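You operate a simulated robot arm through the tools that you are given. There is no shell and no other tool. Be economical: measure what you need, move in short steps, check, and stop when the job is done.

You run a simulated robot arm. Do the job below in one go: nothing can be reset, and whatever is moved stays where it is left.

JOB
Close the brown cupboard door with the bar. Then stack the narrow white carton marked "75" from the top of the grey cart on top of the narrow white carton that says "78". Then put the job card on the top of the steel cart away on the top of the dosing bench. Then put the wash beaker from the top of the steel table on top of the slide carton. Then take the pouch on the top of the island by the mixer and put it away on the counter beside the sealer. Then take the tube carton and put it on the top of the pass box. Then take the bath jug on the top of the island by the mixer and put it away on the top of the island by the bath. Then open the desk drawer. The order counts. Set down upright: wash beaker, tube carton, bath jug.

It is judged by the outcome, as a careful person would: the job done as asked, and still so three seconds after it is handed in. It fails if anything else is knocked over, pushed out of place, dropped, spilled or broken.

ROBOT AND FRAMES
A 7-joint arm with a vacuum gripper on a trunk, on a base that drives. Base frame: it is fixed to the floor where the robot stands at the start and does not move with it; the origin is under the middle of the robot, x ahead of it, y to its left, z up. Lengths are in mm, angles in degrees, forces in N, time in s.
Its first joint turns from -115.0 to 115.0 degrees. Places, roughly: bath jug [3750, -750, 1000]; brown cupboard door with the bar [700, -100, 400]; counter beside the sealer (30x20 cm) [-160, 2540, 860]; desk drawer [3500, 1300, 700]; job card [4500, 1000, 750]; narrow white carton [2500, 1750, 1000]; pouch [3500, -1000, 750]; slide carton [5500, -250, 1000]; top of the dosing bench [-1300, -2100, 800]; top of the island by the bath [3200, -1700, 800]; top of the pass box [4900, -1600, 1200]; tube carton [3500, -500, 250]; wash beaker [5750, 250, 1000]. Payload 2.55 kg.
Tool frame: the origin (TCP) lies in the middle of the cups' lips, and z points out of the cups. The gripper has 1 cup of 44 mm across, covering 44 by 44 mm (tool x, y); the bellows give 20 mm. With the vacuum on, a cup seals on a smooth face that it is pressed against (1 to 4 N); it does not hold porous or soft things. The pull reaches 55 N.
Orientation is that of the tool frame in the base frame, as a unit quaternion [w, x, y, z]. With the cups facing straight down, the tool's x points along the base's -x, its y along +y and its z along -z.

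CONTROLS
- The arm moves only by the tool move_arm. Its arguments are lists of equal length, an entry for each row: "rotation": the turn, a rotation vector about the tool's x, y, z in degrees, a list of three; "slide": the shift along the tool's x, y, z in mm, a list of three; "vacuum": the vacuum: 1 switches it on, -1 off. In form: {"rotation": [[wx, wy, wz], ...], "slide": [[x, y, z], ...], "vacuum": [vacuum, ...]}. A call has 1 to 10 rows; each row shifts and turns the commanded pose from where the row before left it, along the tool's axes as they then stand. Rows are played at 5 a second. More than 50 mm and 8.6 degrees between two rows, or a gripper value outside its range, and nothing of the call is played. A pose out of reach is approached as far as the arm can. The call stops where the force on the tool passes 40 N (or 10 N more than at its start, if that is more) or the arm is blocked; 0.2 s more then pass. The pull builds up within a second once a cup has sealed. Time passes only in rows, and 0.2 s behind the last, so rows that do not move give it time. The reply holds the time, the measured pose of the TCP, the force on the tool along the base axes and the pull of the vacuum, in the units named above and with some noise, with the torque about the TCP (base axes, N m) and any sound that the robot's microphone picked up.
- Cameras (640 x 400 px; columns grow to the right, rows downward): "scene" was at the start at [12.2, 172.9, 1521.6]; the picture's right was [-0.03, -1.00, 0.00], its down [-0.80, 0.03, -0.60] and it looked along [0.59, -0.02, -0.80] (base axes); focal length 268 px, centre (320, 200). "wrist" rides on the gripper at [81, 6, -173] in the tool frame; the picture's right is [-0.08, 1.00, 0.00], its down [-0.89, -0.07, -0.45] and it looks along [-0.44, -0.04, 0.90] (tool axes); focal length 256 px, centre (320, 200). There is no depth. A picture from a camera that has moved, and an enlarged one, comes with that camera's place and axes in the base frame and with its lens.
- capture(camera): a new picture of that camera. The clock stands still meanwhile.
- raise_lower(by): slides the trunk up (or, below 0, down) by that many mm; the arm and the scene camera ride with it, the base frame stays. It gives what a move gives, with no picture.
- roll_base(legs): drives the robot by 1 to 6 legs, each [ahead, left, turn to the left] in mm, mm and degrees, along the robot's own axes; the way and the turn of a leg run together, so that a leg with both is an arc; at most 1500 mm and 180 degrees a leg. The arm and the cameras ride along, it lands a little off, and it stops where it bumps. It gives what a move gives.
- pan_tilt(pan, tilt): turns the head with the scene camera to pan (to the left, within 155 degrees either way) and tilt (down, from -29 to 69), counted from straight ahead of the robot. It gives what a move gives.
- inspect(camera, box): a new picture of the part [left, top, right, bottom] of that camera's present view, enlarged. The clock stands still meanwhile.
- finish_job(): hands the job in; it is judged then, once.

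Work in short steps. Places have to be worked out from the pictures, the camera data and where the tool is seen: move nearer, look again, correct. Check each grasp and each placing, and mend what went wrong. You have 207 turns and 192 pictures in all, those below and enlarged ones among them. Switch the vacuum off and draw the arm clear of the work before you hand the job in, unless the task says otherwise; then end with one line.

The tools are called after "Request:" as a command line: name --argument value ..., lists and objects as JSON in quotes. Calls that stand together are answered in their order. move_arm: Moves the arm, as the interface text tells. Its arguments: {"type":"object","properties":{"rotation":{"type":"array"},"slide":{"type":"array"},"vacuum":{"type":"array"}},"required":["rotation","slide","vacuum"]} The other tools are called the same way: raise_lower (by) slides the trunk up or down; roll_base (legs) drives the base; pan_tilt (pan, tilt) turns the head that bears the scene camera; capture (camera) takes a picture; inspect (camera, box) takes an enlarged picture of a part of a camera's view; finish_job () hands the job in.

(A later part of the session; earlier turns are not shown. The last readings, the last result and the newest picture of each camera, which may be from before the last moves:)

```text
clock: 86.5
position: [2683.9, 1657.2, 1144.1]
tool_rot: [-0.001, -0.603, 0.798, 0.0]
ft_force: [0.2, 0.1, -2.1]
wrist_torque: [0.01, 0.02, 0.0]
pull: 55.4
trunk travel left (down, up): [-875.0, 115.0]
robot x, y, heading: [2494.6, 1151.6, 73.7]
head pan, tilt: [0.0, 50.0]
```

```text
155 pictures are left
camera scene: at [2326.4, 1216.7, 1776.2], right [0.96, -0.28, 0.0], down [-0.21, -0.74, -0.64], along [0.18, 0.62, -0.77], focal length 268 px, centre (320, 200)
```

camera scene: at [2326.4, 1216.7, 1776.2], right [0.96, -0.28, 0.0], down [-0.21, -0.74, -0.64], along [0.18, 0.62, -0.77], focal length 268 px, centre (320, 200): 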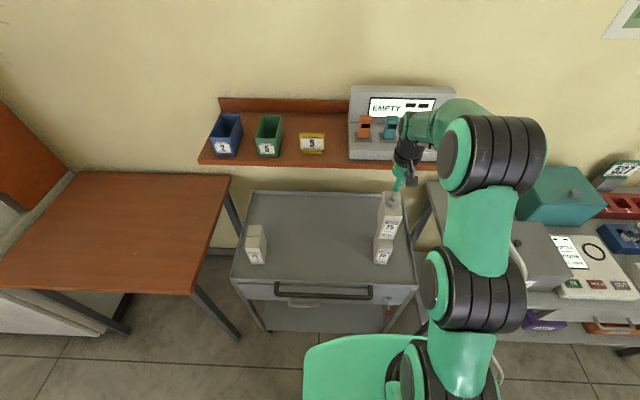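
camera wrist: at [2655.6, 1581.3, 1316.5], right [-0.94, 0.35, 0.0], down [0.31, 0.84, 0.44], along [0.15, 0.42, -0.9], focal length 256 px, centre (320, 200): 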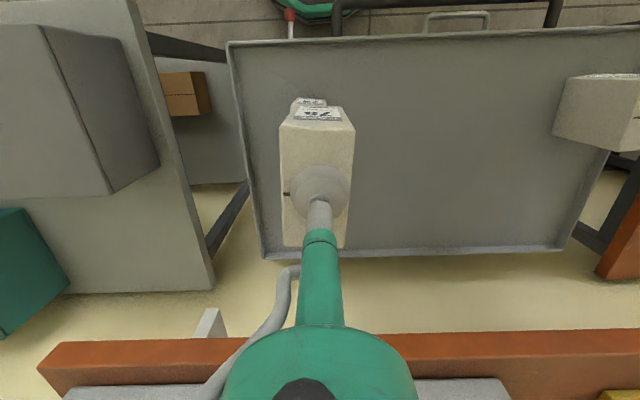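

Correct the remaining ~21 mm with the arm and check alignment.

Request:
move_arm --rotation '[[0, 0, 0], [0, 0, 0]]' --slide '[[-4, -10, 0], [-3, -10, 10]]' --vacuum '[1, 1]'

Request:
inspect --camera "wrist" --box '[240, 80, 400, 180]'

Request:
inspect --camera "scene" --box '[340, 180, 440, 280]'

```text
clock: 87.1
position: [2703.1, 1658.4, 1132.8]
tool_rot: [-0.002, -0.602, 0.798, 0.0]
ft_force: [0.9, -0.3, -1.6]
wrist_torque: [0.01, 0.01, 0.0]
pull: 55.2
trunk travel left (down, up): [-875.0, 115.0]
robot x, y, heading: [2490.5, 1151.5, 74.1]
head pan, tilt: [0.0, 50.0]
```

```text
4.00 times, centred on (320, 130) of wrist
camera zoom: at [2676.8, 1582.8, 1306.6], right [-0.94, 0.35, 0.0], down [0.31, 0.84, 0.44], along [0.15, 0.42, -0.9], focal length 1024 px, centre (320, 480)
```

zoom: 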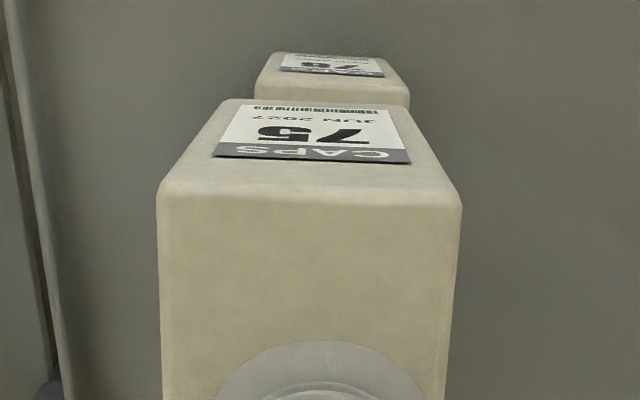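

```text
4.00 times, centred on (390, 230) of scene
camera zoom: at [2326.9, 1216.8, 1776.3], right [0.96, -0.28, 0.0], down [-0.21, -0.74, -0.64], along [0.18, 0.62, -0.77], focal length 1074 px, centre (40, 80)
```

zoom: 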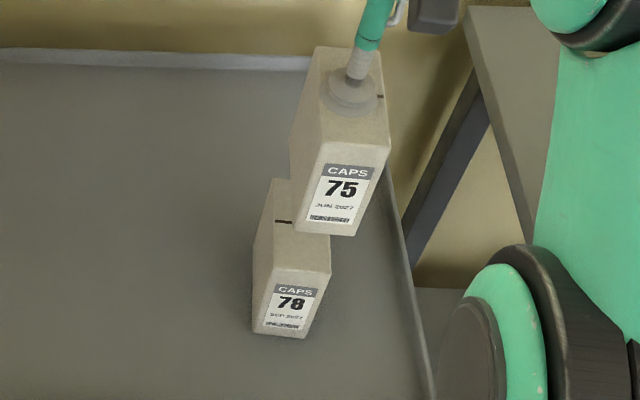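

Small correction (6 mm sideways, 3 mm forward), then descend slowly.

Request:
move_arm --rotation '[[0, 0, 0], [0, 0, 0], [0, 0, 0]]' --slide '[[-3, 6, 0], [0, 0, 25], [0, 0, 20]]' --vacuum '[1, 1, 1]'

Request:
inspect --camera "scene" --box '[340, 180, 440, 280]'

Request:
inspect --camera "wrist" --box '[240, 80, 400, 180]'

```text
clock: 87.9
position: [2696.7, 1662.3, 1087.3]
tool_rot: [0.0, -0.603, 0.798, -0.001]
ft_force: [-0.5, -0.8, -1.2]
wrist_torque: [-0.01, 0.01, 0.0]
pull: 54.5
trunk travel left (down, up): [-875.0, 115.0]
robot x, y, heading: [2494.4, 1155.1, 73.9]
head pan, tilt: [0.0, 50.0]
```

```text
4.00 times, centred on (390, 230) of scene
camera zoom: at [2325.8, 1217.1, 1776.2], right [0.96, -0.28, 0.0], down [-0.21, -0.74, -0.64], along [0.18, 0.62, -0.77], focal length 1074 px, centre (40, 80)
```

zoom: 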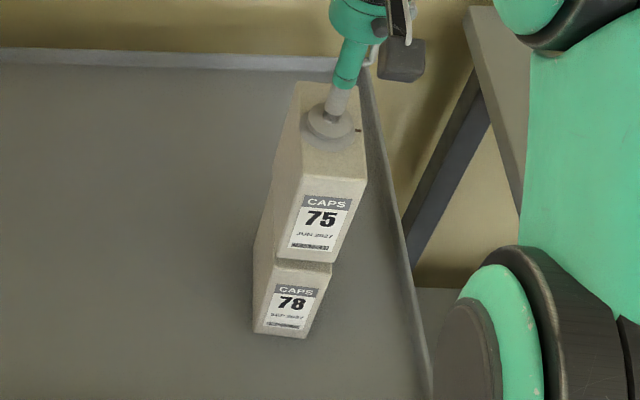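

```text
4.00 times, centred on (320, 130) of wrist
camera zoom: at [2670.2, 1586.5, 1260.2], right [-0.94, 0.35, 0.0], down [0.31, 0.84, 0.44], along [0.15, 0.42, -0.9], focal length 1024 px, centre (320, 480)
```

zoom: 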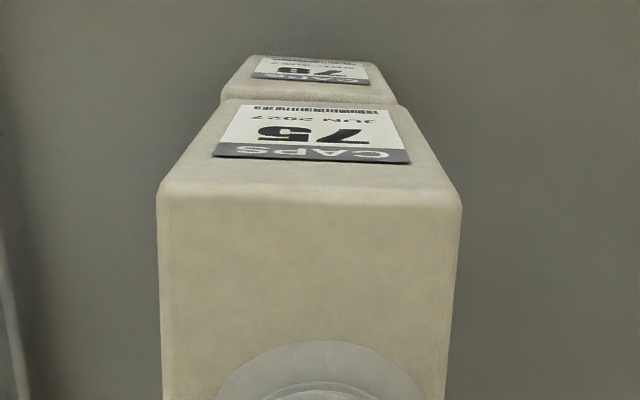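

Well aligned. Lower in small steps until contact.

Request:
move_arm --rotation '[[0, 0, 0], [0, 0, 0], [0, 0, 0]]' --slide '[[0, 0, 7], [0, 0, 5], [0, 0, 4]]' --vacuum '[1, 1, 1]'

Request:
inspect --camera "scene" --box '[340, 180, 440, 280]'

```text
clock: 88.7
position: [2697.5, 1663.7, 1073.2]
tool_rot: [-0.001, -0.602, 0.799, -0.001]
ft_force: [-0.6, -0.1, -1.9]
wrist_torque: [0.05, 0.01, 0.01]
pull: 55.1
trunk travel left (down, up): [-875.0, 115.0]
robot x, y, heading: [2493.5, 1154.2, 73.9]
head pan, tilt: [0.0, 50.0]
```

```text
4.00 times, centred on (390, 230) of scene
camera zoom: at [2325.9, 1216.9, 1776.2], right [0.96, -0.28, 0.0], down [-0.21, -0.74, -0.64], along [0.18, 0.62, -0.77], focal length 1074 px, centre (40, 80)
```

zoom: 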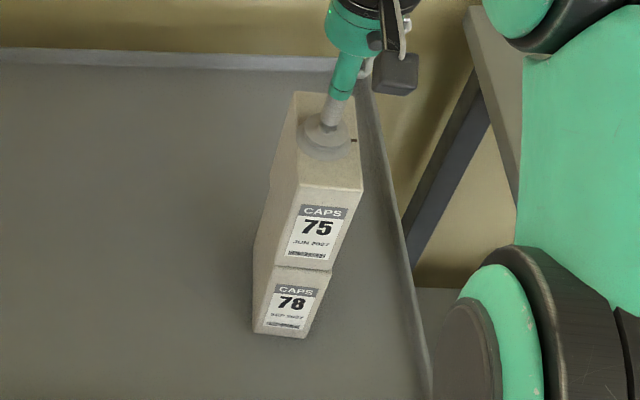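

Just about touching; a few more millimetres to get a contact force.

Request:
move_arm --rotation '[[0, 0, 0], [0, 0, 0], [0, 0, 0]]' --slide '[[0, 0, 3], [0, 0, 2], [0, 0, 2]]' --vacuum '[1, 1, 1]'

```text
clock: 89.5
position: [2698.2, 1662.6, 1069.2]
tool_rot: [0.002, -0.603, 0.798, 0.001]
ft_force: [-1.6, -1.6, 22.4]
wrist_torque: [-0.42, 0.13, 0.01]
pull: 54.6
trunk travel left (down, up): [-875.0, 115.0]
robot x, y, heading: [2495.4, 1153.7, 74.0]
head pan, tilt: [0.0, 50.0]
```

Contact (22 N). Release, wait, then rise slowly.

Request:
move_arm --rotation '[[0, 0, 0], [0, 0, 0], [0, 0, 0], [0, 0, 0], [0, 0, 0], [0, 0, 0], [0, 0, 0], [0, 0, 0]]' --slide '[[0, 0, -2], [0, 0, 0], [0, 0, 0], [0, 0, 0], [0, 0, -5], [0, 0, -15], [0, 0, -30], [0, 0, -20]]' --vacuum '[-1, -1, -1, -1, -1, -1, -1, -1]'

Request:
capture --camera "scene"

Request:
capture --camera "wrist"

```text
clock: 91.3
position: [2700.8, 1663.3, 1133.6]
tool_rot: [-0.001, -0.603, 0.798, 0.0]
ft_force: [0.5, -0.2, -0.4]
wrist_torque: [-0.03, 0.04, -0.02]
pull: 0.1
out of reach, approached as far as the arm can: row 8
trunk travel left (down, up): [-875.0, 115.0]
robot x, y, heading: [2488.7, 1154.6, 73.9]
head pan, tilt: [0.0, 50.0]
```

```text
149 pictures are left
camera scene: at [2326.4, 1218.2, 1776.1], right [0.96, -0.28, 0.0], down [-0.21, -0.74, -0.64], along [0.18, 0.62, -0.77], focal length 268 px, centre (320, 200)
```

scene: 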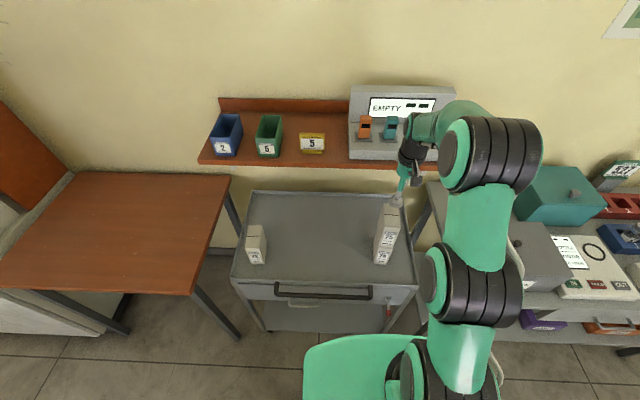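

```text
148 pictures are left
camera wrist: at [2672.5, 1587.6, 1308.1], right [-0.94, 0.35, 0.0], down [0.31, 0.84, 0.44], along [0.15, 0.42, -0.9], focal length 256 px, centre (320, 200)
```

wrist: 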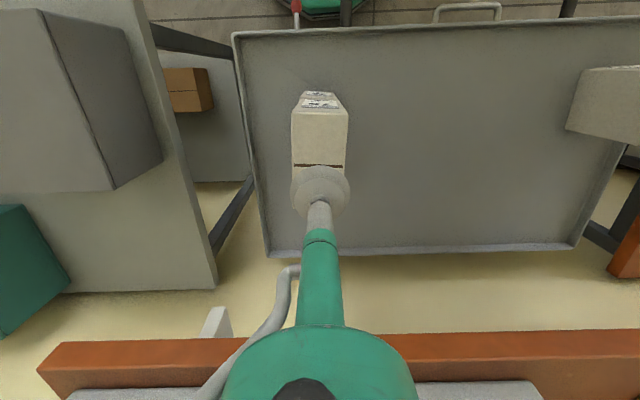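

Stacked well. Raise, retract the arm, and look down the corridor for the steel cart.

Request:
raise_lower --by 100

Request:
move_arm --rotation '[[0, 0, 0], [0, 0, 0], [0, 0, 0], [0, 0, 0], [0, 0, 0], [0, 0, 0]]' --slide '[[40, 5, 0], [40, 25, 0], [35, 30, 0], [35, 30, 0], [30, 30, 0], [20, 30, 0]]' --vacuum '[-1, -1, -1, -1, -1, -1]'

Request:
roll_base --legs '[[-150, 0, 0]]'

Request:
pan_tilt --pan -80 --tilt 25

Request:
capture --camera "scene"

Request:
pan_tilt --pan -150 --tilt 25

Request:
capture --camera "scene"

```text
clock: 92.6
position: [2701.2, 1663.0, 1235.2]
tool_rot: [0.0, -0.602, 0.798, 0.0]
ft_force: [-0.8, -0.1, 0.0]
wrist_torque: [0.0, -0.01, 0.02]
pull: 0.1
trunk travel left (down, up): [-975.0, 15.0]
robot x, y, heading: [2489.9, 1153.2, 73.9]
head pan, tilt: [0.0, 50.0]
```

```text
clock: 94.0
position: [2501.2, 1511.2, 1233.3]
tool_rot: [0.0, -0.602, 0.798, 0.001]
ft_force: [0.4, 0.3, -0.2]
wrist_torque: [0.02, 0.0, 0.02]
pull: 0.0
trunk travel left (down, up): [-975.0, 15.0]
robot x, y, heading: [2491.7, 1150.7, 73.6]
head pan, tilt: [0.0, 50.0]
```

```text
clock: 95.4
position: [2460.9, 1369.3, 1233.7]
tool_rot: [-0.001, -0.603, 0.798, -0.001]
ft_force: [0.4, -0.1, -0.4]
wrist_torque: [0.02, 0.02, -0.01]
pull: 0.0
trunk travel left (down, up): [-975.0, 15.0]
robot x, y, heading: [2448.9, 1015.6, 73.8]
head pan, tilt: [0.0, 50.0]
```

```text
clock: 96.9
position: [2460.4, 1367.5, 1233.8]
tool_rot: [-0.001, -0.604, 0.797, 0.0]
ft_force: [-0.1, 0.4, 0.2]
wrist_torque: [-0.02, 0.02, -0.02]
pull: 0.0
trunk travel left (down, up): [-975.0, 15.0]
robot x, y, heading: [2453.0, 1008.2, 74.0]
head pan, tilt: [-80.0, 25.0]
```

```text
147 pictures are left
camera scene: at [2355.1, 990.1, 1913.6], right [-0.1, -0.99, 0.0], down [-0.42, 0.04, -0.91], along [0.9, -0.09, -0.42], focal length 268 px, centre (320, 200)
```

scene: 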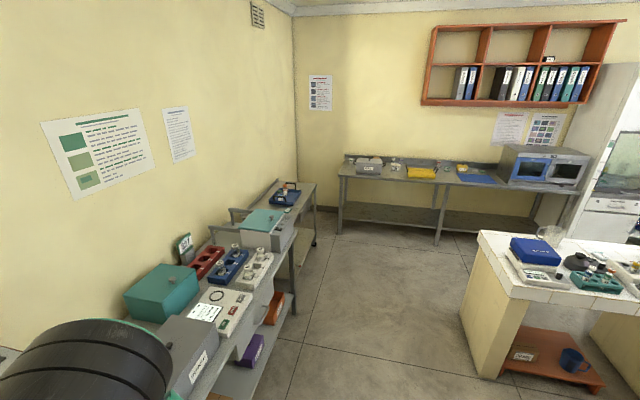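

```text
clock: 98.3
position: [2460.8, 1368.3, 1234.0]
tool_rot: [0.0, -0.604, 0.797, 0.0]
ft_force: [-0.2, 0.2, -0.1]
wrist_torque: [0.0, 0.01, -0.01]
pull: 0.1
trunk travel left (down, up): [-975.0, 15.0]
robot x, y, heading: [2449.2, 1010.3, 73.9]
head pan, tilt: [-150.0, 25.0]
```

```text
146 pictures are left
camera scene: at [2285.9, 910.1, 1913.7], right [-0.97, -0.24, 0.0], down [-0.1, 0.41, -0.91], along [0.22, -0.88, -0.42], focal length 268 px, centre (320, 200)
```

scene: 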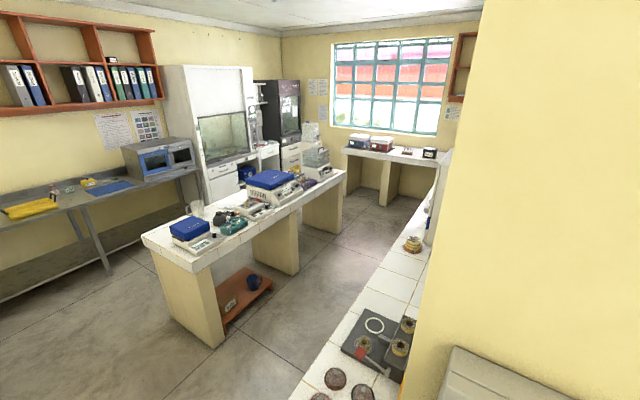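

The steel cart is likely the one at the end of the left row, in the corner. Zoom there.

Request:
pan_tilt --pan -75 --tilt 25

Request:
inspect --camera "scene" --box '[200, 140, 400, 265]'

```text
clock: 99.8
position: [2460.2, 1367.8, 1233.7]
tool_rot: [0.001, -0.604, 0.797, 0.001]
ft_force: [0.1, 0.4, 0.5]
wrist_torque: [0.01, 0.01, 0.0]
pull: 0.1
trunk travel left (down, up): [-975.0, 15.0]
robot x, y, heading: [2450.7, 1009.1, 74.0]
head pan, tilt: [-75.0, 25.0]
```

```text
3.20 times, centred on (300, 202) of scene
camera zoom: at [2355.5, 997.8, 1913.7], right [-0.02, -1.0, 0.0], down [-0.42, 0.01, -0.91], along [0.91, -0.02, -0.42], focal length 859 px, centre (384, 192)
```

zoom: 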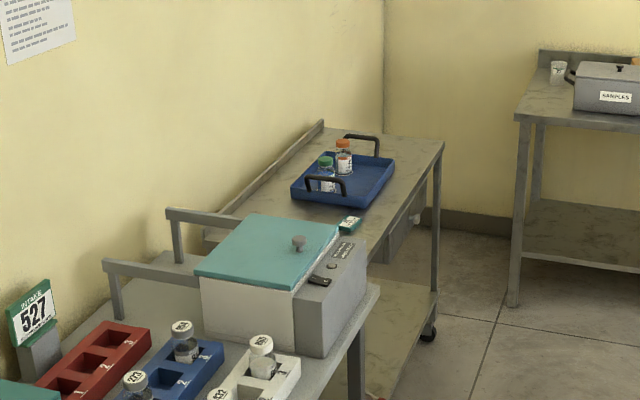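

Job card seems to be the small green card near (4563,1047). I drive to the front of that cart.

Request:
roll_base --legs '[[0, 0, -87], [1000, 0, 0], [1000, 0, 0], [0, 0, 87]]'

Request:
pan_tilt --pan 0 --tilt 50

Request:
capture --camera "scene"

Request:
capture --camera "wrist"

```text
clock: 117.3
position: [4423.0, 989.9, 1233.5]
tool_rot: [0.0, -0.632, 0.775, 0.0]
ft_force: [-0.3, 0.8, -0.2]
wrist_torque: [-0.01, 0.03, 0.03]
pull: 0.1
trunk travel left (down, up): [-975.0, 15.0]
robot x, y, heading: [4440.0, 632.2, 78.2]
head pan, tilt: [-75.0, 25.0]
```

```text
clock: 118.8
position: [4421.4, 989.1, 1233.6]
tool_rot: [0.0, -0.632, 0.775, -0.001]
ft_force: [-0.1, 0.2, 0.0]
wrist_torque: [-0.01, 0.01, 0.0]
pull: 0.2
trunk travel left (down, up): [-975.0, 15.0]
robot x, y, heading: [4440.2, 628.5, 78.3]
head pan, tilt: [0.0, 50.0]
```

```text
144 pictures are left
camera scene: at [4268.5, 683.0, 1876.2], right [0.98, -0.21, 0.0], down [-0.16, -0.75, -0.64], along [0.13, 0.63, -0.77], focal length 268 px, centre (320, 200)
```

scene: 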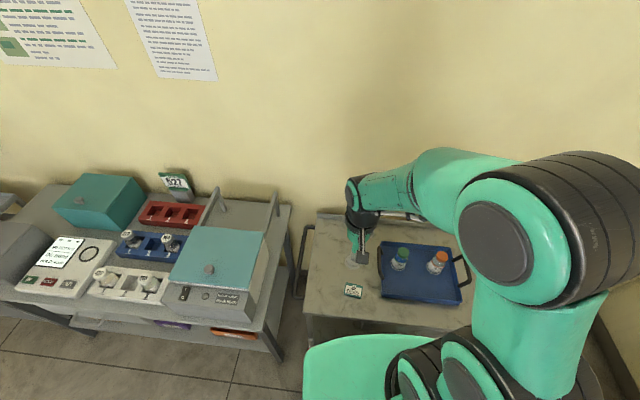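

```text
143 pictures are left
camera wrist: at [4400.7, 912.1, 1407.1], right [-0.96, 0.28, 0.0], down [0.25, 0.86, 0.45], along [0.12, 0.43, -0.9], focal length 256 px, centre (320, 200)
```

wrist: 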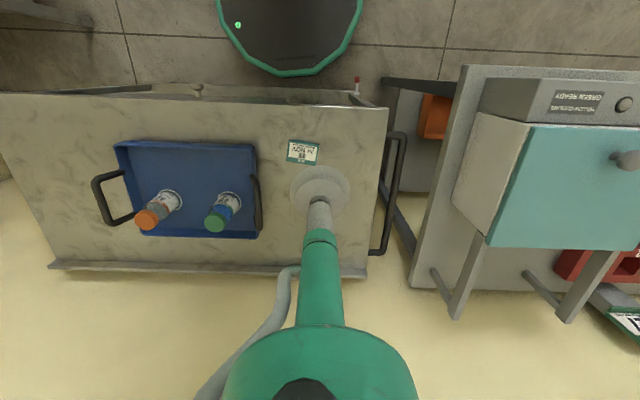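

Card at ≈(4482,1060,807). Move above it and lower, then look again.

Request:
move_arm --rotation '[[0, 0, 0], [0, 0, 0]]' --slide '[[-41, -23, 0], [-41, -23, 0]]' --vacuum '[-1, -1]'

Request:
raise_lower --by -300

Request:
capture --camera "wrist"

Request:
capture --camera "scene"

```text
clock: 119.4
position: [4486.1, 1064.2, 1233.9]
tool_rot: [0.0, -0.632, 0.775, -0.001]
ft_force: [-0.1, 0.0, 0.4]
wrist_torque: [-0.01, 0.01, 0.02]
pull: 0.0
trunk travel left (down, up): [-975.0, 15.0]
robot x, y, heading: [4437.1, 632.6, 78.0]
head pan, tilt: [0.0, 50.0]
```

```text
clock: 122.4
position: [4484.0, 1061.4, 934.5]
tool_rot: [0.0, -0.632, 0.775, 0.0]
ft_force: [-0.8, 0.6, -0.3]
wrist_torque: [0.0, -0.02, 0.02]
pull: 0.0
trunk travel left (down, up): [-675.0, 315.0]
robot x, y, heading: [4439.1, 631.0, 78.3]
head pan, tilt: [0.0, 50.0]
```

```text
142 pictures are left
camera wrist: at [4463.2, 984.5, 1108.0], right [-0.96, 0.28, 0.0], down [0.25, 0.86, 0.45], along [0.12, 0.43, -0.9], focal length 256 px, centre (320, 200)
```

wrist: 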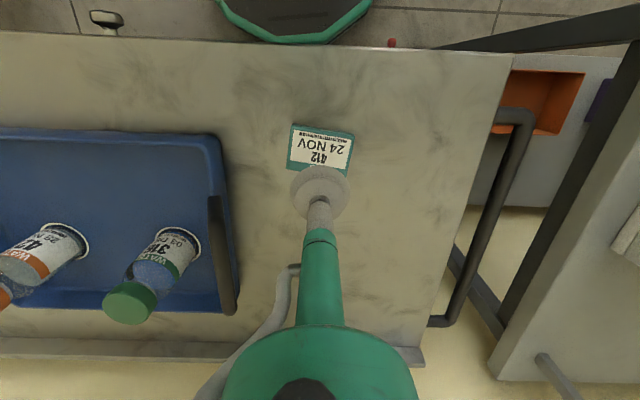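

```text
141 pictures are left
camera scene: at [4268.5, 683.0, 1576.2], right [0.98, -0.21, 0.0], down [-0.16, -0.75, -0.64], along [0.13, 0.63, -0.77], focal length 268 px, centre (320, 200)
```

scene: 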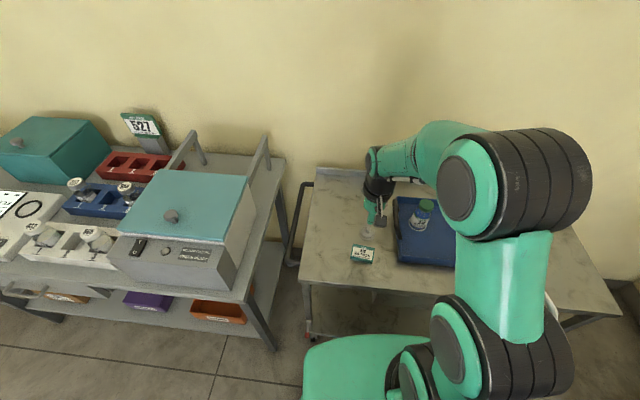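

Card centre ≈ (4484,1065). Descend with vacuum.

Request:
move_arm --rotation '[[0, 0, 0], [0, 0, 0], [0, 0, 0], [0, 0, 0], [0, 0, 0], [0, 0, 0]]' --slide '[[-4, 0, 40], [0, 0, 40], [0, 0, 25], [0, 0, 8], [0, 0, 6], [0, 0, 4]]' --vacuum '[-1, -1, 1, 1, 1, 1]'

```text
clock: 123.4
position: [4487.2, 1070.9, 829.9]
tool_rot: [0.005, -0.632, 0.775, 0.004]
ft_force: [0.6, -7.1, 25.0]
wrist_torque: [-0.42, 0.27, 0.09]
pull: 54.8
trunk travel left (down, up): [-675.0, 315.0]
robot x, y, heading: [4442.4, 631.2, 78.0]
head pan, tilt: [0.0, 50.0]
stopped in row 4: the force on the tool passed its limit at 40 N (the readings are from after the stop); the commanded pose is now the measured one
```

Sealed. Lift and check.

Request:
move_arm --rotation '[[0, 0, 0], [0, 0, 0], [0, 0, 0], [0, 0, 0]]' --slide '[[0, 0, -10], [0, 0, -30], [0, 0, -40], [0, 0, -40]]' --vacuum '[1, 1, 1, 1]'

Request:
capture --camera "wrist"

```text
clock: 124.4
position: [4487.5, 1067.5, 947.6]
tool_rot: [0.004, -0.633, 0.774, 0.003]
ft_force: [0.1, -0.7, -0.4]
wrist_torque: [-0.12, 0.02, 0.01]
pull: 55.2
trunk travel left (down, up): [-675.0, 315.0]
robot x, y, heading: [4437.4, 633.5, 78.0]
head pan, tilt: [0.0, 50.0]
```

```text
140 pictures are left
camera wrist: at [4464.7, 987.0, 1120.2], right [-0.96, 0.28, 0.0], down [0.25, 0.86, 0.45], along [0.12, 0.44, -0.89], focal length 256 px, centre (320, 200)
```

wrist: 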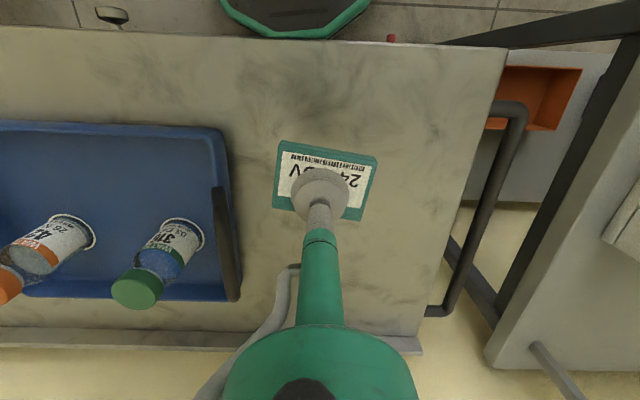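

Card held. Raise it a bit, retract, and drive back west along the corridor.

Request:
raise_lower --by 200

Request:
move_arm --rotation '[[0, 0, 0], [0, 0, 0]]' --slide '[[35, 20, 0], [35, 20, 0]]' --vacuum '[1, 1]'

Request:
roll_base --legs '[[0, 0, 91], [1010, 0, 0], [1010, 0, 0]]'

```text
clock: 126.5
position: [4487.2, 1068.1, 1148.4]
tool_rot: [0.003, -0.632, 0.775, 0.003]
ft_force: [0.7, -0.3, -0.3]
wrist_torque: [-0.12, 0.03, -0.02]
pull: 54.8
trunk travel left (down, up): [-875.0, 115.0]
robot x, y, heading: [4442.3, 635.2, 78.2]
head pan, tilt: [0.0, 50.0]
```

```text
clock: 127.1
position: [4428.8, 1006.1, 1145.5]
tool_rot: [0.004, -0.632, 0.775, 0.004]
ft_force: [0.1, 0.0, -0.5]
wrist_torque: [-0.08, 0.03, -0.01]
pull: 55.0
trunk travel left (down, up): [-875.0, 115.0]
robot x, y, heading: [4442.2, 633.3, 77.9]
head pan, tilt: [0.0, 50.0]
```

```text
clock: 141.0
position: [2102.9, 1039.3, 1146.8]
tool_rot: [0.001, 0.994, -0.107, -0.004]
ft_force: [0.0, 0.3, 0.2]
wrist_torque: [-0.04, -0.07, -0.03]
pull: 55.4
trunk travel left (down, up): [-875.0, 115.0]
robot x, y, heading: [2479.5, 1045.2, 167.6]
head pan, tilt: [0.0, 50.0]
```

Continue through the gap and back to the starting room.

Request:
roll_base --legs '[[0, 0, 1], [1000, 0, 0], [541, 0, 0], [0, 0, 59], [543, 0, 0], [0, 0, 28.5]]'

Request:
capture --camera "wrist"

```text
clock: 155.9
position: [578.0, 581.7, 1145.3]
tool_rot: [0.003, 0.792, 0.61, -0.005]
ft_force: [0.1, -0.3, -1.0]
wrist_torque: [0.04, -0.03, -0.04]
pull: 55.1
trunk travel left (down, up): [-875.0, 115.0]
robot x, y, heading: [588.3, 954.9, -105.1]
head pan, tilt: [0.0, 50.0]
```

```text
139 pictures are left
camera wrist: at [605.1, 659.3, 1318.9], right [0.94, -0.33, 0.0], down [-0.3, -0.84, 0.45], along [-0.15, -0.43, -0.89], focal length 256 px, centre (320, 200)
```

wrist: 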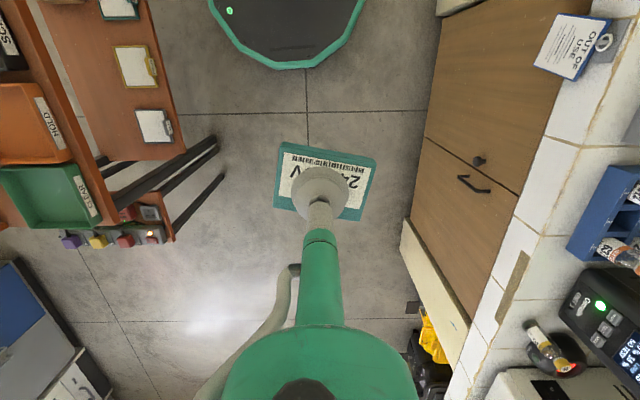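

Card still held, door still closed. Drive on towards the dosing bench, keeping this heading.

Request:
roll_base --legs '[[1025, 0, 0], [730, -492, 0], [550, -450, 0]]'

Request:
pan_tilt --pan 0 --tilt 35

Request:
capture --camera "scene"

Request:
capture --camera "wrist"

```text
clock: 169.0
position: [-914.9, -1404.9, 1146.6]
tool_rot: [0.003, 0.785, 0.62, -0.005]
ft_force: [-0.2, 0.3, -0.3]
wrist_torque: [0.06, -0.01, 0.0]
pull: 54.9
trunk travel left (down, up): [-875.0, 115.0]
robot x, y, heading: [-914.0, -1027.0, -103.8]
head pan, tilt: [0.0, 50.0]
```

```text
clock: 169.7
position: [-914.1, -1405.1, 1146.1]
tool_rot: [0.003, 0.785, 0.62, -0.004]
ft_force: [-0.8, -0.4, -0.9]
wrist_torque: [0.05, -0.01, -0.02]
pull: 54.9
trunk travel left (down, up): [-875.0, 115.0]
robot x, y, heading: [-914.6, -1028.3, -103.5]
head pan, tilt: [0.0, 35.0]
```

```text
138 pictures are left
camera scene: at [-748.0, -1098.9, 1797.8], right [-0.97, 0.24, 0.0], down [0.14, 0.56, -0.82], along [-0.19, -0.8, -0.57], focal length 268 px, centre (320, 200)
```

scene: 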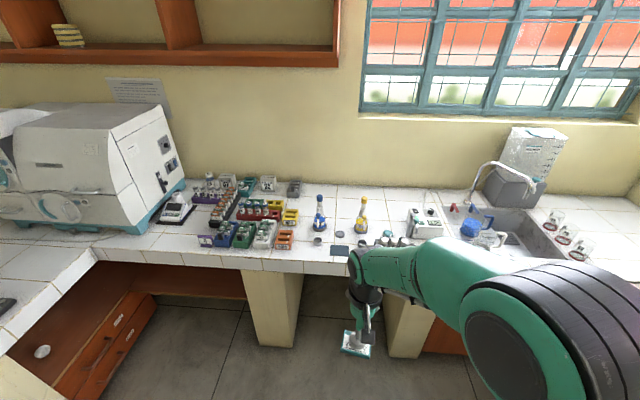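

```text
137 pictures are left
camera wrist: at [-888.4, -1325.7, 1318.9], right [0.95, -0.31, 0.0], down [-0.27, -0.85, 0.45], along [-0.14, -0.43, -0.89], focal length 256 px, centre (320, 200)
```

wrist: 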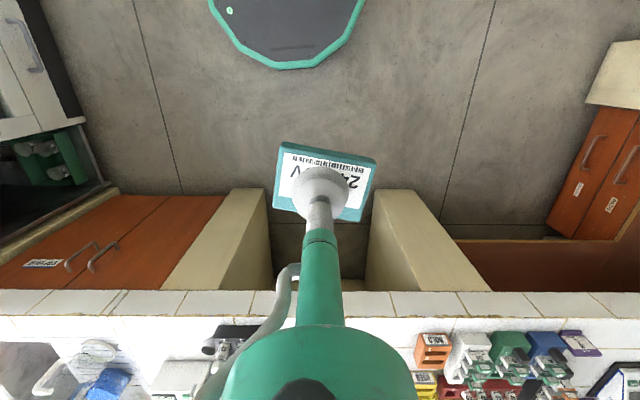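

The counter edge is ≈775 mm ahead. Inspect the bench near the dosers for free space.

Request:
inspect --camera "scene" --box '[260, 170, 480, 300]'

Request:
roll_base --legs '[[300, 0, 0]]'

Request:
pan_tilt --pan -15 --tilt 50

Request:
capture --camera "scene"

Request:
capture --camera "wrist"

```text
2.91 times, centred on (370, 235) of scene
camera zoom: at [-748.0, -1098.9, 1797.8], right [-0.97, 0.24, 0.0], down [0.14, 0.56, -0.82], along [-0.19, -0.8, -0.57], focal length 781 px, centre (174, 98)
```

zoom: 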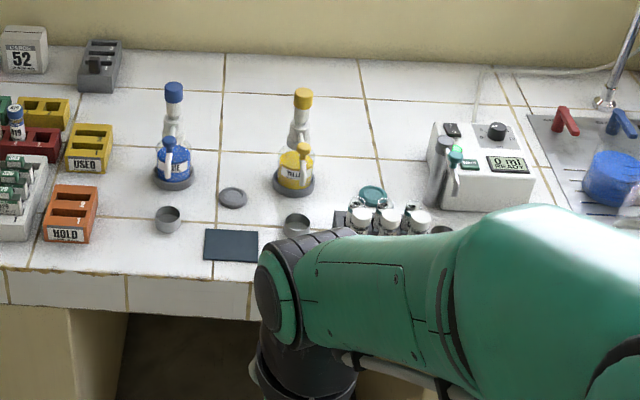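

```text
clock: 171.8
position: [-991.5, -1702.7, 1147.2]
tool_rot: [0.002, 0.788, 0.616, -0.004]
ft_force: [0.1, -1.0, 0.1]
wrist_torque: [0.04, 0.0, -0.04]
pull: 54.7
trunk travel left (down, up): [-875.0, 115.0]
robot x, y, heading: [-984.6, -1329.0, -104.2]
head pan, tilt: [0.0, 35.0]
```

```text
clock: 172.6
position: [-991.5, -1702.7, 1146.8]
tool_rot: [0.003, 0.788, 0.616, -0.004]
ft_force: [0.3, 0.7, -0.4]
wrist_torque: [0.02, 0.01, -0.02]
pull: 54.6
trunk travel left (down, up): [-875.0, 115.0]
robot x, y, heading: [-988.1, -1331.4, -104.1]
head pan, tilt: [-15.0, 50.0]
```

```text
135 pictures are left
camera scene: at [-838.8, -1380.5, 1776.2], right [-0.87, 0.49, 0.0], down [0.37, 0.67, -0.64], along [-0.31, -0.56, -0.77], focal length 268 px, centre (320, 200)
```

scene: 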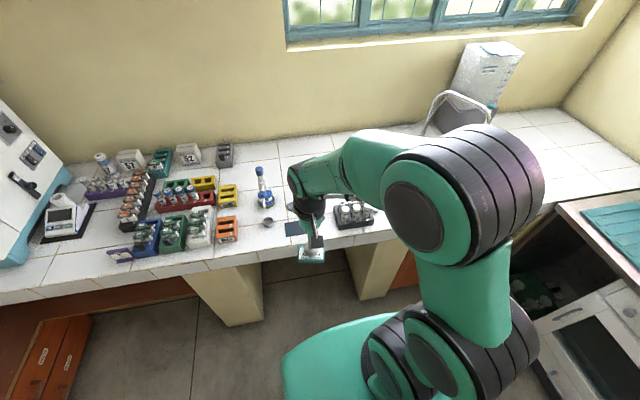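

```text
134 pictures are left
camera wrist: at [-965.8, -1623.9, 1319.0], right [0.95, -0.32, 0.0], down [-0.28, -0.84, 0.45], along [-0.14, -0.43, -0.89], focal length 256 px, centre (320, 200)
```

wrist: 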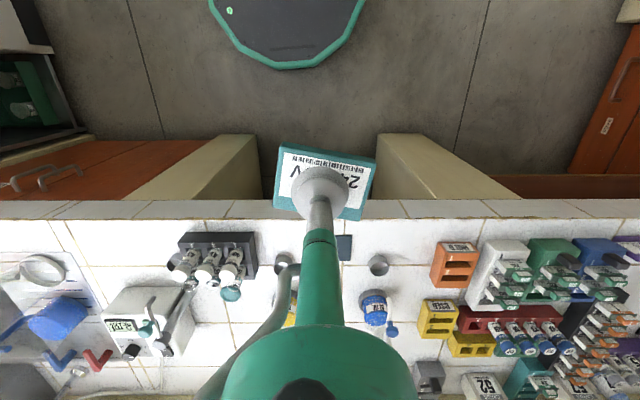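

Free space is to the right of the vial rack, in front of the "0 ml" box. I drive right ~480 mm and a bit forward, and look again.

Request:
roll_base --legs '[[0, -470, 0], [70, 0, 0]]'

Request:
capture --camera "wrist"

Request:
capture --camera "scene"

```text
clock: 176.1
position: [-1492.1, -1645.6, 1145.0]
tool_rot: [0.003, 0.793, 0.609, -0.003]
ft_force: [-0.5, -0.3, 0.1]
wrist_torque: [0.05, 0.0, -0.02]
pull: 54.8
trunk travel left (down, up): [-875.0, 115.0]
robot x, y, heading: [-1480.3, -1268.8, -105.1]
head pan, tilt: [-15.0, 50.0]
```

```text
133 pictures are left
camera wrist: at [-1464.0, -1567.9, 1318.7], right [0.94, -0.33, 0.0], down [-0.3, -0.84, 0.45], along [-0.15, -0.43, -0.89], focal length 256 px, centre (320, 200)
```

wrist: 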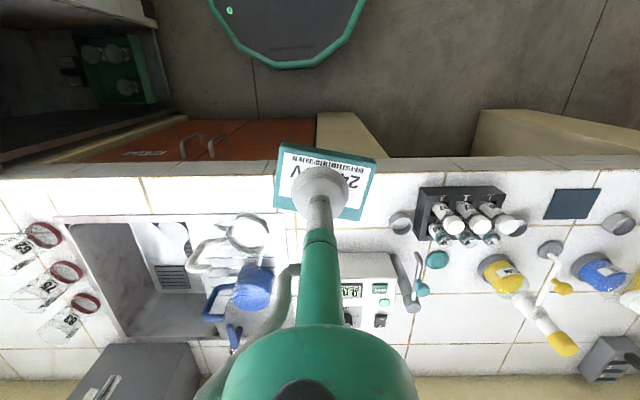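

```text
132 pictures are left
camera scene: at [-1333.8, -1326.7, 1776.2], right [-0.87, 0.5, 0.0], down [0.38, 0.66, -0.64], along [-0.32, -0.56, -0.77], focal length 268 px, centre (320, 200)
```

scene: 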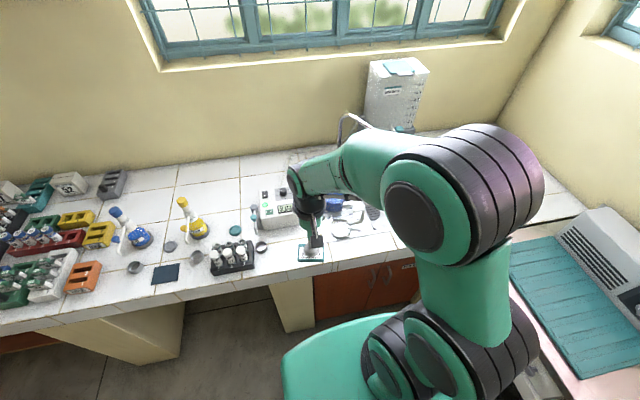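

Free patch lies just ahead of the tool, between sink and rack. Extend the arm ~180 mm forward and 35 left, then lower partly and check.

Request:
move_arm --rotation '[[0, 0, 0], [0, 0, 0], [0, 0, 0], [0, 0, 0], [0, 0, 0]]' --slide '[[-36, 7, 0], [-36, 7, 0], [-36, 7, 0], [-36, 7, 0], [-36, 7, 0]]' --vacuum '[1, 1, 1, 1, 1]'

Request:
raise_lower --by -170

Request:
capture --camera "wrist"

Request:
capture --camera "scene"

```text
clock: 177.3
position: [-1504.8, -1820.6, 1137.0]
tool_rot: [0.001, 0.792, 0.61, -0.002]
ft_force: [-0.2, 0.4, -0.5]
wrist_torque: [-0.02, 0.02, -0.03]
pull: 54.3
out of reach, approached as far as the arm can: row 5
trunk travel left (down, up): [-875.0, 115.0]
robot x, y, heading: [-1479.2, -1268.7, -105.1]
head pan, tilt: [-15.0, 50.0]
```

```text
clock: 179.2
position: [-1503.9, -1820.5, 969.0]
tool_rot: [0.003, 0.792, 0.61, -0.004]
ft_force: [-0.7, 0.6, -0.4]
wrist_torque: [0.03, 0.02, -0.01]
pull: 54.9
trunk travel left (down, up): [-705.0, 285.0]
robot x, y, heading: [-1481.9, -1272.5, -105.3]
head pan, tilt: [-15.0, 50.0]
```

```text
131 pictures are left
camera wrist: at [-1476.5, -1742.1, 1142.1], right [0.94, -0.33, 0.0], down [-0.3, -0.84, 0.45], along [-0.15, -0.43, -0.89], focal length 256 px, centre (320, 200)
```

wrist: 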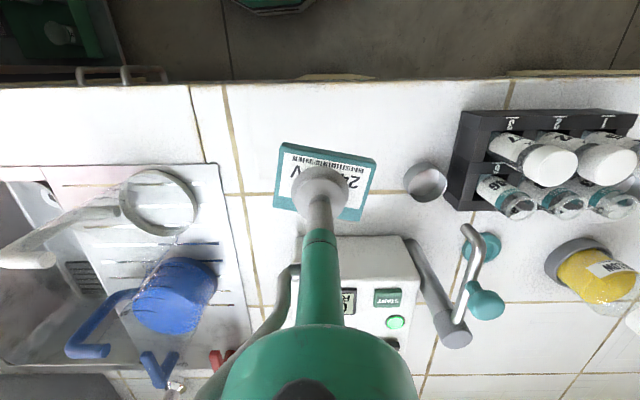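

```text
130 pictures are left
camera scene: at [-1333.2, -1325.3, 1606.2], right [-0.87, 0.5, 0.0], down [0.38, 0.66, -0.64], along [-0.32, -0.56, -0.77], focal length 268 px, centre (320, 200)
```

scene: 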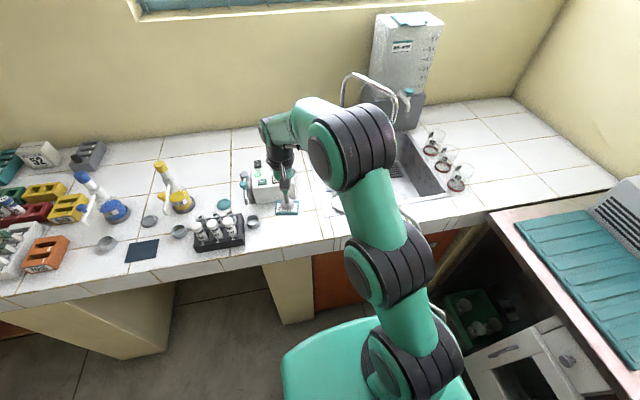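

Spot below is clear on all sides. Lower in steps until contact.

Request:
move_arm --rotation '[[0, 0, 0], [0, 0, 0], [0, 0, 0], [0, 0, 0]]' --slide '[[0, 8, 25], [0, 0, 20], [0, 0, 15], [0, 0, 10]]' --vacuum '[1, 1, 1, 1]'

Request:
inspect --camera "scene" --box '[240, 140, 340, 240]'

```text
clock: 180.2
position: [-1499.1, -1824.2, 898.2]
tool_rot: [0.005, 0.792, 0.611, -0.004]
ft_force: [-0.2, -0.6, -0.3]
wrist_torque: [0.02, -0.02, -0.04]
pull: 55.2
trunk travel left (down, up): [-705.0, 285.0]
robot x, y, heading: [-1479.7, -1270.1, -105.3]
head pan, tilt: [-15.0, 50.0]
```

```text
4.00 times, centred on (290, 190) of scene
camera zoom: at [-1333.2, -1325.5, 1606.2], right [-0.87, 0.5, 0.0], down [0.38, 0.66, -0.64], along [-0.32, -0.56, -0.77], focal length 1074 px, centre (440, 240)
```

zoom: 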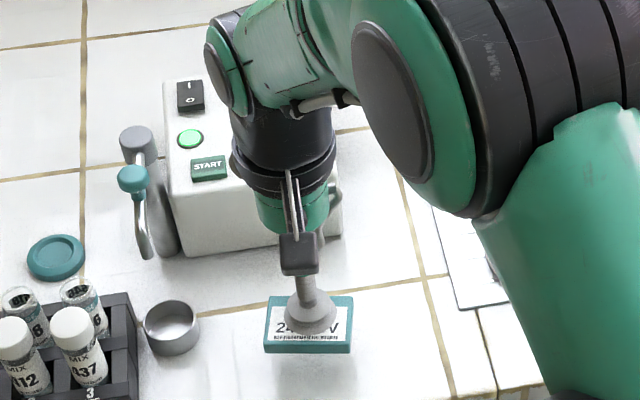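

Still above the surface; continue in small steps.

Request:
move_arm --rotation '[[0, 0, 0], [0, 0, 0], [0, 0, 0], [0, 0, 0]]' --slide '[[0, 0, 8], [0, 0, 6], [0, 0, 4], [0, 0, 4]]' --vacuum '[1, 1, 1, 1]'

```text
clock: 181.2
position: [-1497.6, -1825.1, 877.7]
tool_rot: [0.003, 0.792, 0.61, -0.005]
ft_force: [-0.2, 0.0, 0.0]
wrist_torque: [0.04, 0.03, 0.02]
pull: 54.8
trunk travel left (down, up): [-705.0, 285.0]
robot x, y, heading: [-1479.2, -1269.7, -105.2]
head pan, tilt: [-15.0, 50.0]
```

Request:
move_arm --rotation '[[0, 0, 0], [0, 0, 0], [0, 0, 0], [0, 0, 0]]' --slide '[[0, 0, 3], [0, 0, 3], [0, 0, 3], [0, 0, 3]]' --vacuum '[1, 1, 1, 1]'

Request:
inspect --camera "scene" --box '[240, 140, 340, 240]'

```text
clock: 182.2
position: [-1497.3, -1824.0, 865.6]
tool_rot: [0.003, 0.792, 0.61, -0.004]
ft_force: [-0.8, -1.0, -0.1]
wrist_torque: [0.02, -0.01, -0.02]
pull: 55.2
trunk travel left (down, up): [-705.0, 285.0]
robot x, y, heading: [-1477.2, -1272.3, -105.2]
head pan, tilt: [-15.0, 50.0]
```

```text
4.00 times, centred on (290, 190) of scene
camera zoom: at [-1333.2, -1325.5, 1606.2], right [-0.87, 0.5, 0.0], down [0.38, 0.66, -0.64], along [-0.32, -0.56, -0.77], focal length 1074 px, centre (440, 240)
```

zoom: 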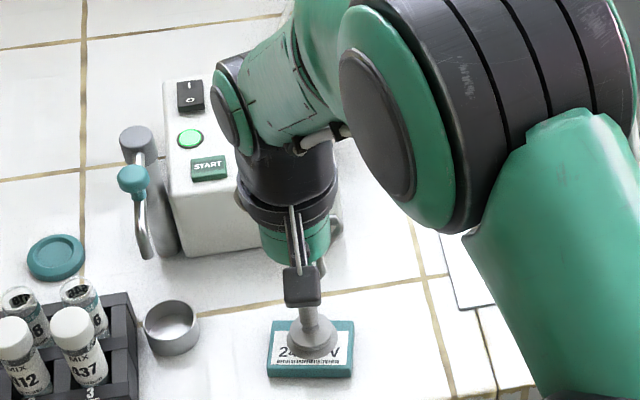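

Request:
move_arm --rotation '[[0, 0, 0], [0, 0, 0], [0, 0, 0]]' --slide '[[0, 0, 3], [0, 0, 3], [0, 0, 3]]' --vacuum '[1, 1, 1]'

```text
clock: 183.0
position: [-1498.0, -1824.8, 861.4]
tool_rot: [0.009, 0.792, 0.61, -0.007]
ft_force: [-1.2, 5.4, 35.5]
wrist_torque: [0.51, -0.06, 0.01]
pull: 54.7
trunk travel left (down, up): [-705.0, 285.0]
robot x, y, heading: [-1480.1, -1264.7, -104.9]
head pan, tilt: [-15.0, 50.0]
```

Contact. Release and rise.

Request:
move_arm --rotation '[[0, 0, 0], [0, 0, 0], [0, 0, 0], [0, 0, 0], [0, 0, 0], [0, 0, 0], [0, 0, 0]]' --slide '[[0, 0, -3], [0, 0, 0], [0, 0, 0], [0, 0, 0], [0, 0, -8], [0, 0, -40], [0, 0, -40]]' --vacuum '[-1, -1, -1, -1, -1, -1, -1]'

Request:
raise_lower --by 200

Request:
move_arm --rotation '[[0, 0, 0], [0, 0, 0], [0, 0, 0], [0, 0, 0], [0, 0, 0]]' --slide '[[40, 0, 0], [40, 0, 0], [40, 0, 0], [40, 0, 0], [30, 0, 0]]' --vacuum '[-1, -1, -1, -1, -1]'

Request:
capture --camera "wrist"

```text
clock: 184.6
position: [-1500.6, -1821.4, 946.7]
tool_rot: [0.003, 0.792, 0.61, -0.004]
ft_force: [0.3, 0.5, -0.3]
wrist_torque: [-0.01, 0.04, -0.01]
pull: 0.1
trunk travel left (down, up): [-705.0, 285.0]
robot x, y, heading: [-1477.9, -1271.1, -105.1]
head pan, tilt: [-15.0, 50.0]
```

```text
clock: 186.8
position: [-1499.4, -1821.5, 1147.7]
tool_rot: [0.003, 0.792, 0.61, -0.004]
ft_force: [0.2, -1.0, 0.2]
wrist_torque: [0.01, -0.01, 0.04]
pull: 0.1
trunk travel left (down, up): [-905.0, 85.0]
robot x, y, heading: [-1478.6, -1270.7, -105.1]
head pan, tilt: [-15.0, 50.0]
```

```text
clock: 188.0
position: [-1451.2, -1635.4, 1143.9]
tool_rot: [0.003, 0.792, 0.61, -0.004]
ft_force: [0.2, 0.4, -0.2]
wrist_torque: [-0.03, 0.02, 0.01]
pull: 0.1
trunk travel left (down, up): [-905.0, 85.0]
robot x, y, heading: [-1481.0, -1267.4, -105.0]
head pan, tilt: [-15.0, 50.0]
```

```text
127 pictures are left
camera wrist: at [-1422.8, -1557.9, 1316.7], right [0.94, -0.33, 0.0], down [-0.3, -0.84, 0.45], along [-0.15, -0.43, -0.89], focal length 256 px, centre (320, 200)
```

wrist: 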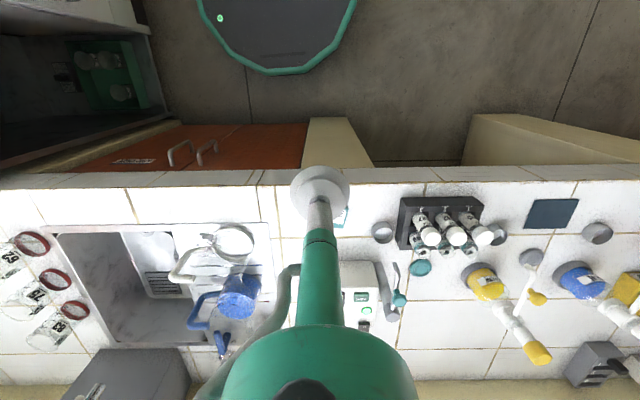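

Card placed. Now return toward the far room for the wash beaker.

Request:
roll_base --legs '[[-200, 0, 0], [0, 0, 135], [1030, 0, 0], [1026, 0, 0], [0, 0, 45.8], [1000, 0, 0]]'

```text
clock: 211.8
position: [429.8, 1359.3, 1143.7]
tool_rot: [0.004, -0.635, 0.773, 0.003]
ft_force: [-0.3, -0.1, 0.1]
wrist_torque: [0.01, 0.02, -0.01]
pull: 0.1
trunk travel left (down, up): [-905.0, 85.0]
robot x, y, heading: [477.9, 994.6, 78.7]
head pan, tilt: [-15.0, 50.0]
```

Request:
roll_base --legs '[[0, 0, -42.8], [605, 0, 0], [0, 0, -47.3], [1000, 0, 0], [542, 0, 0]]'

```text
clock: 226.8
position: [2830.5, 1107.4, 1144.2]
tool_rot: [0.005, 0.088, 0.996, -0.001]
ft_force: [0.4, 0.5, 0.5]
wrist_torque: [-0.01, 0.02, -0.02]
pull: 0.1
trunk travel left (down, up): [-905.0, 85.0]
robot x, y, heading: [2463.7, 1050.8, -10.2]
head pan, tilt: [-15.0, 50.0]
```

Request:
roll_base --legs '[[0, 0, -5], [1130, 0, 0], [1130, 0, 0]]'

Request:
pan_tilt --pan 0 --tilt 30

Request:
capture --camera "scene"

```text
clock: 238.5
position: [5022.2, 444.2, 1145.1]
tool_rot: [0.005, 0.136, 0.991, -0.002]
ft_force: [0.4, -0.4, -0.7]
wrist_torque: [0.04, -0.02, -0.03]
pull: 0.1
trunk travel left (down, up): [-905.0, 85.0]
robot x, y, heading: [4654.7, 420.4, -15.8]
head pan, tilt: [-15.0, 50.0]
```

```text
clock: 239.3
position: [5021.5, 444.5, 1143.7]
tool_rot: [0.005, 0.137, 0.991, 0.0]
ft_force: [-0.3, 0.4, 0.7]
wrist_torque: [-0.02, 0.0, 0.0]
pull: 0.0
trunk travel left (down, up): [-905.0, 85.0]
robot x, y, heading: [4649.3, 422.6, -15.9]
head pan, tilt: [0.0, 30.0]
```

```text
126 pictures are left
camera scene: at [4729.1, 581.4, 1835.6], right [-0.28, -0.96, 0.0], down [-0.48, 0.14, -0.87], along [0.83, -0.24, -0.5], focal length 268 px, centre (320, 200)
```

scene: 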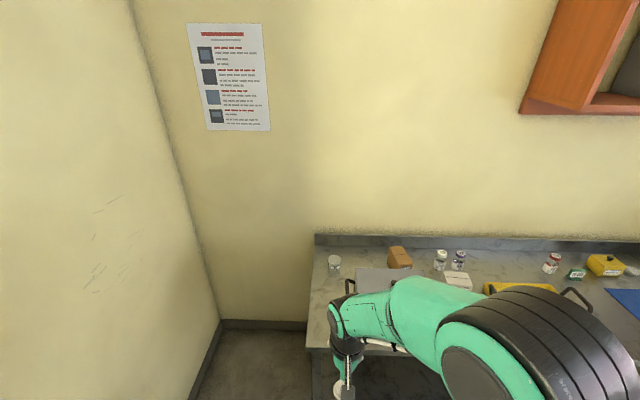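

Request:
inspect --camera "scene" --box '[300, 220, 640, 360]'

Request:
capture --camera "wrist"

```text
1.88 times, centred on (470, 290) of scene
camera zoom: at [4729.1, 581.4, 1835.6], right [-0.28, -0.96, 0.0], down [-0.48, 0.14, -0.87], along [0.83, -0.24, -0.5], focal length 505 px, centre (38, 31)
```

zoom: 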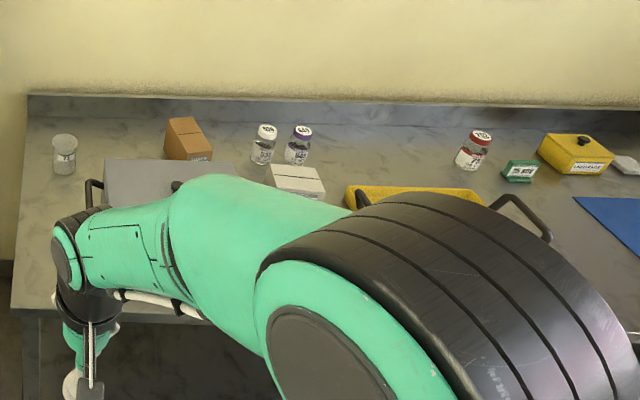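

```text
124 pictures are left
camera wrist: at [4944.2, 472.8, 1316.7], right [0.35, 0.94, 0.0], down [0.84, -0.31, 0.45], along [0.43, -0.16, -0.89], focal length 256 px, centre (320, 200)
```

wrist: 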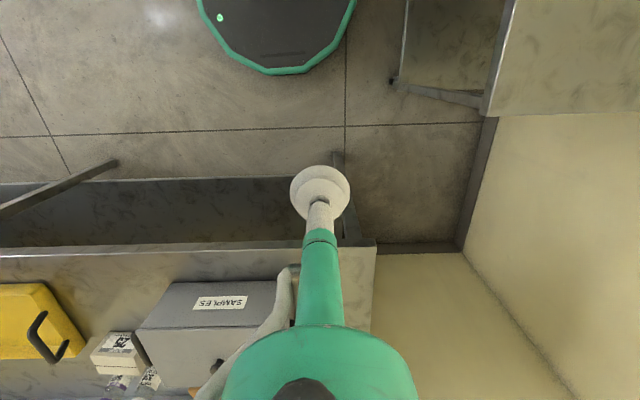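

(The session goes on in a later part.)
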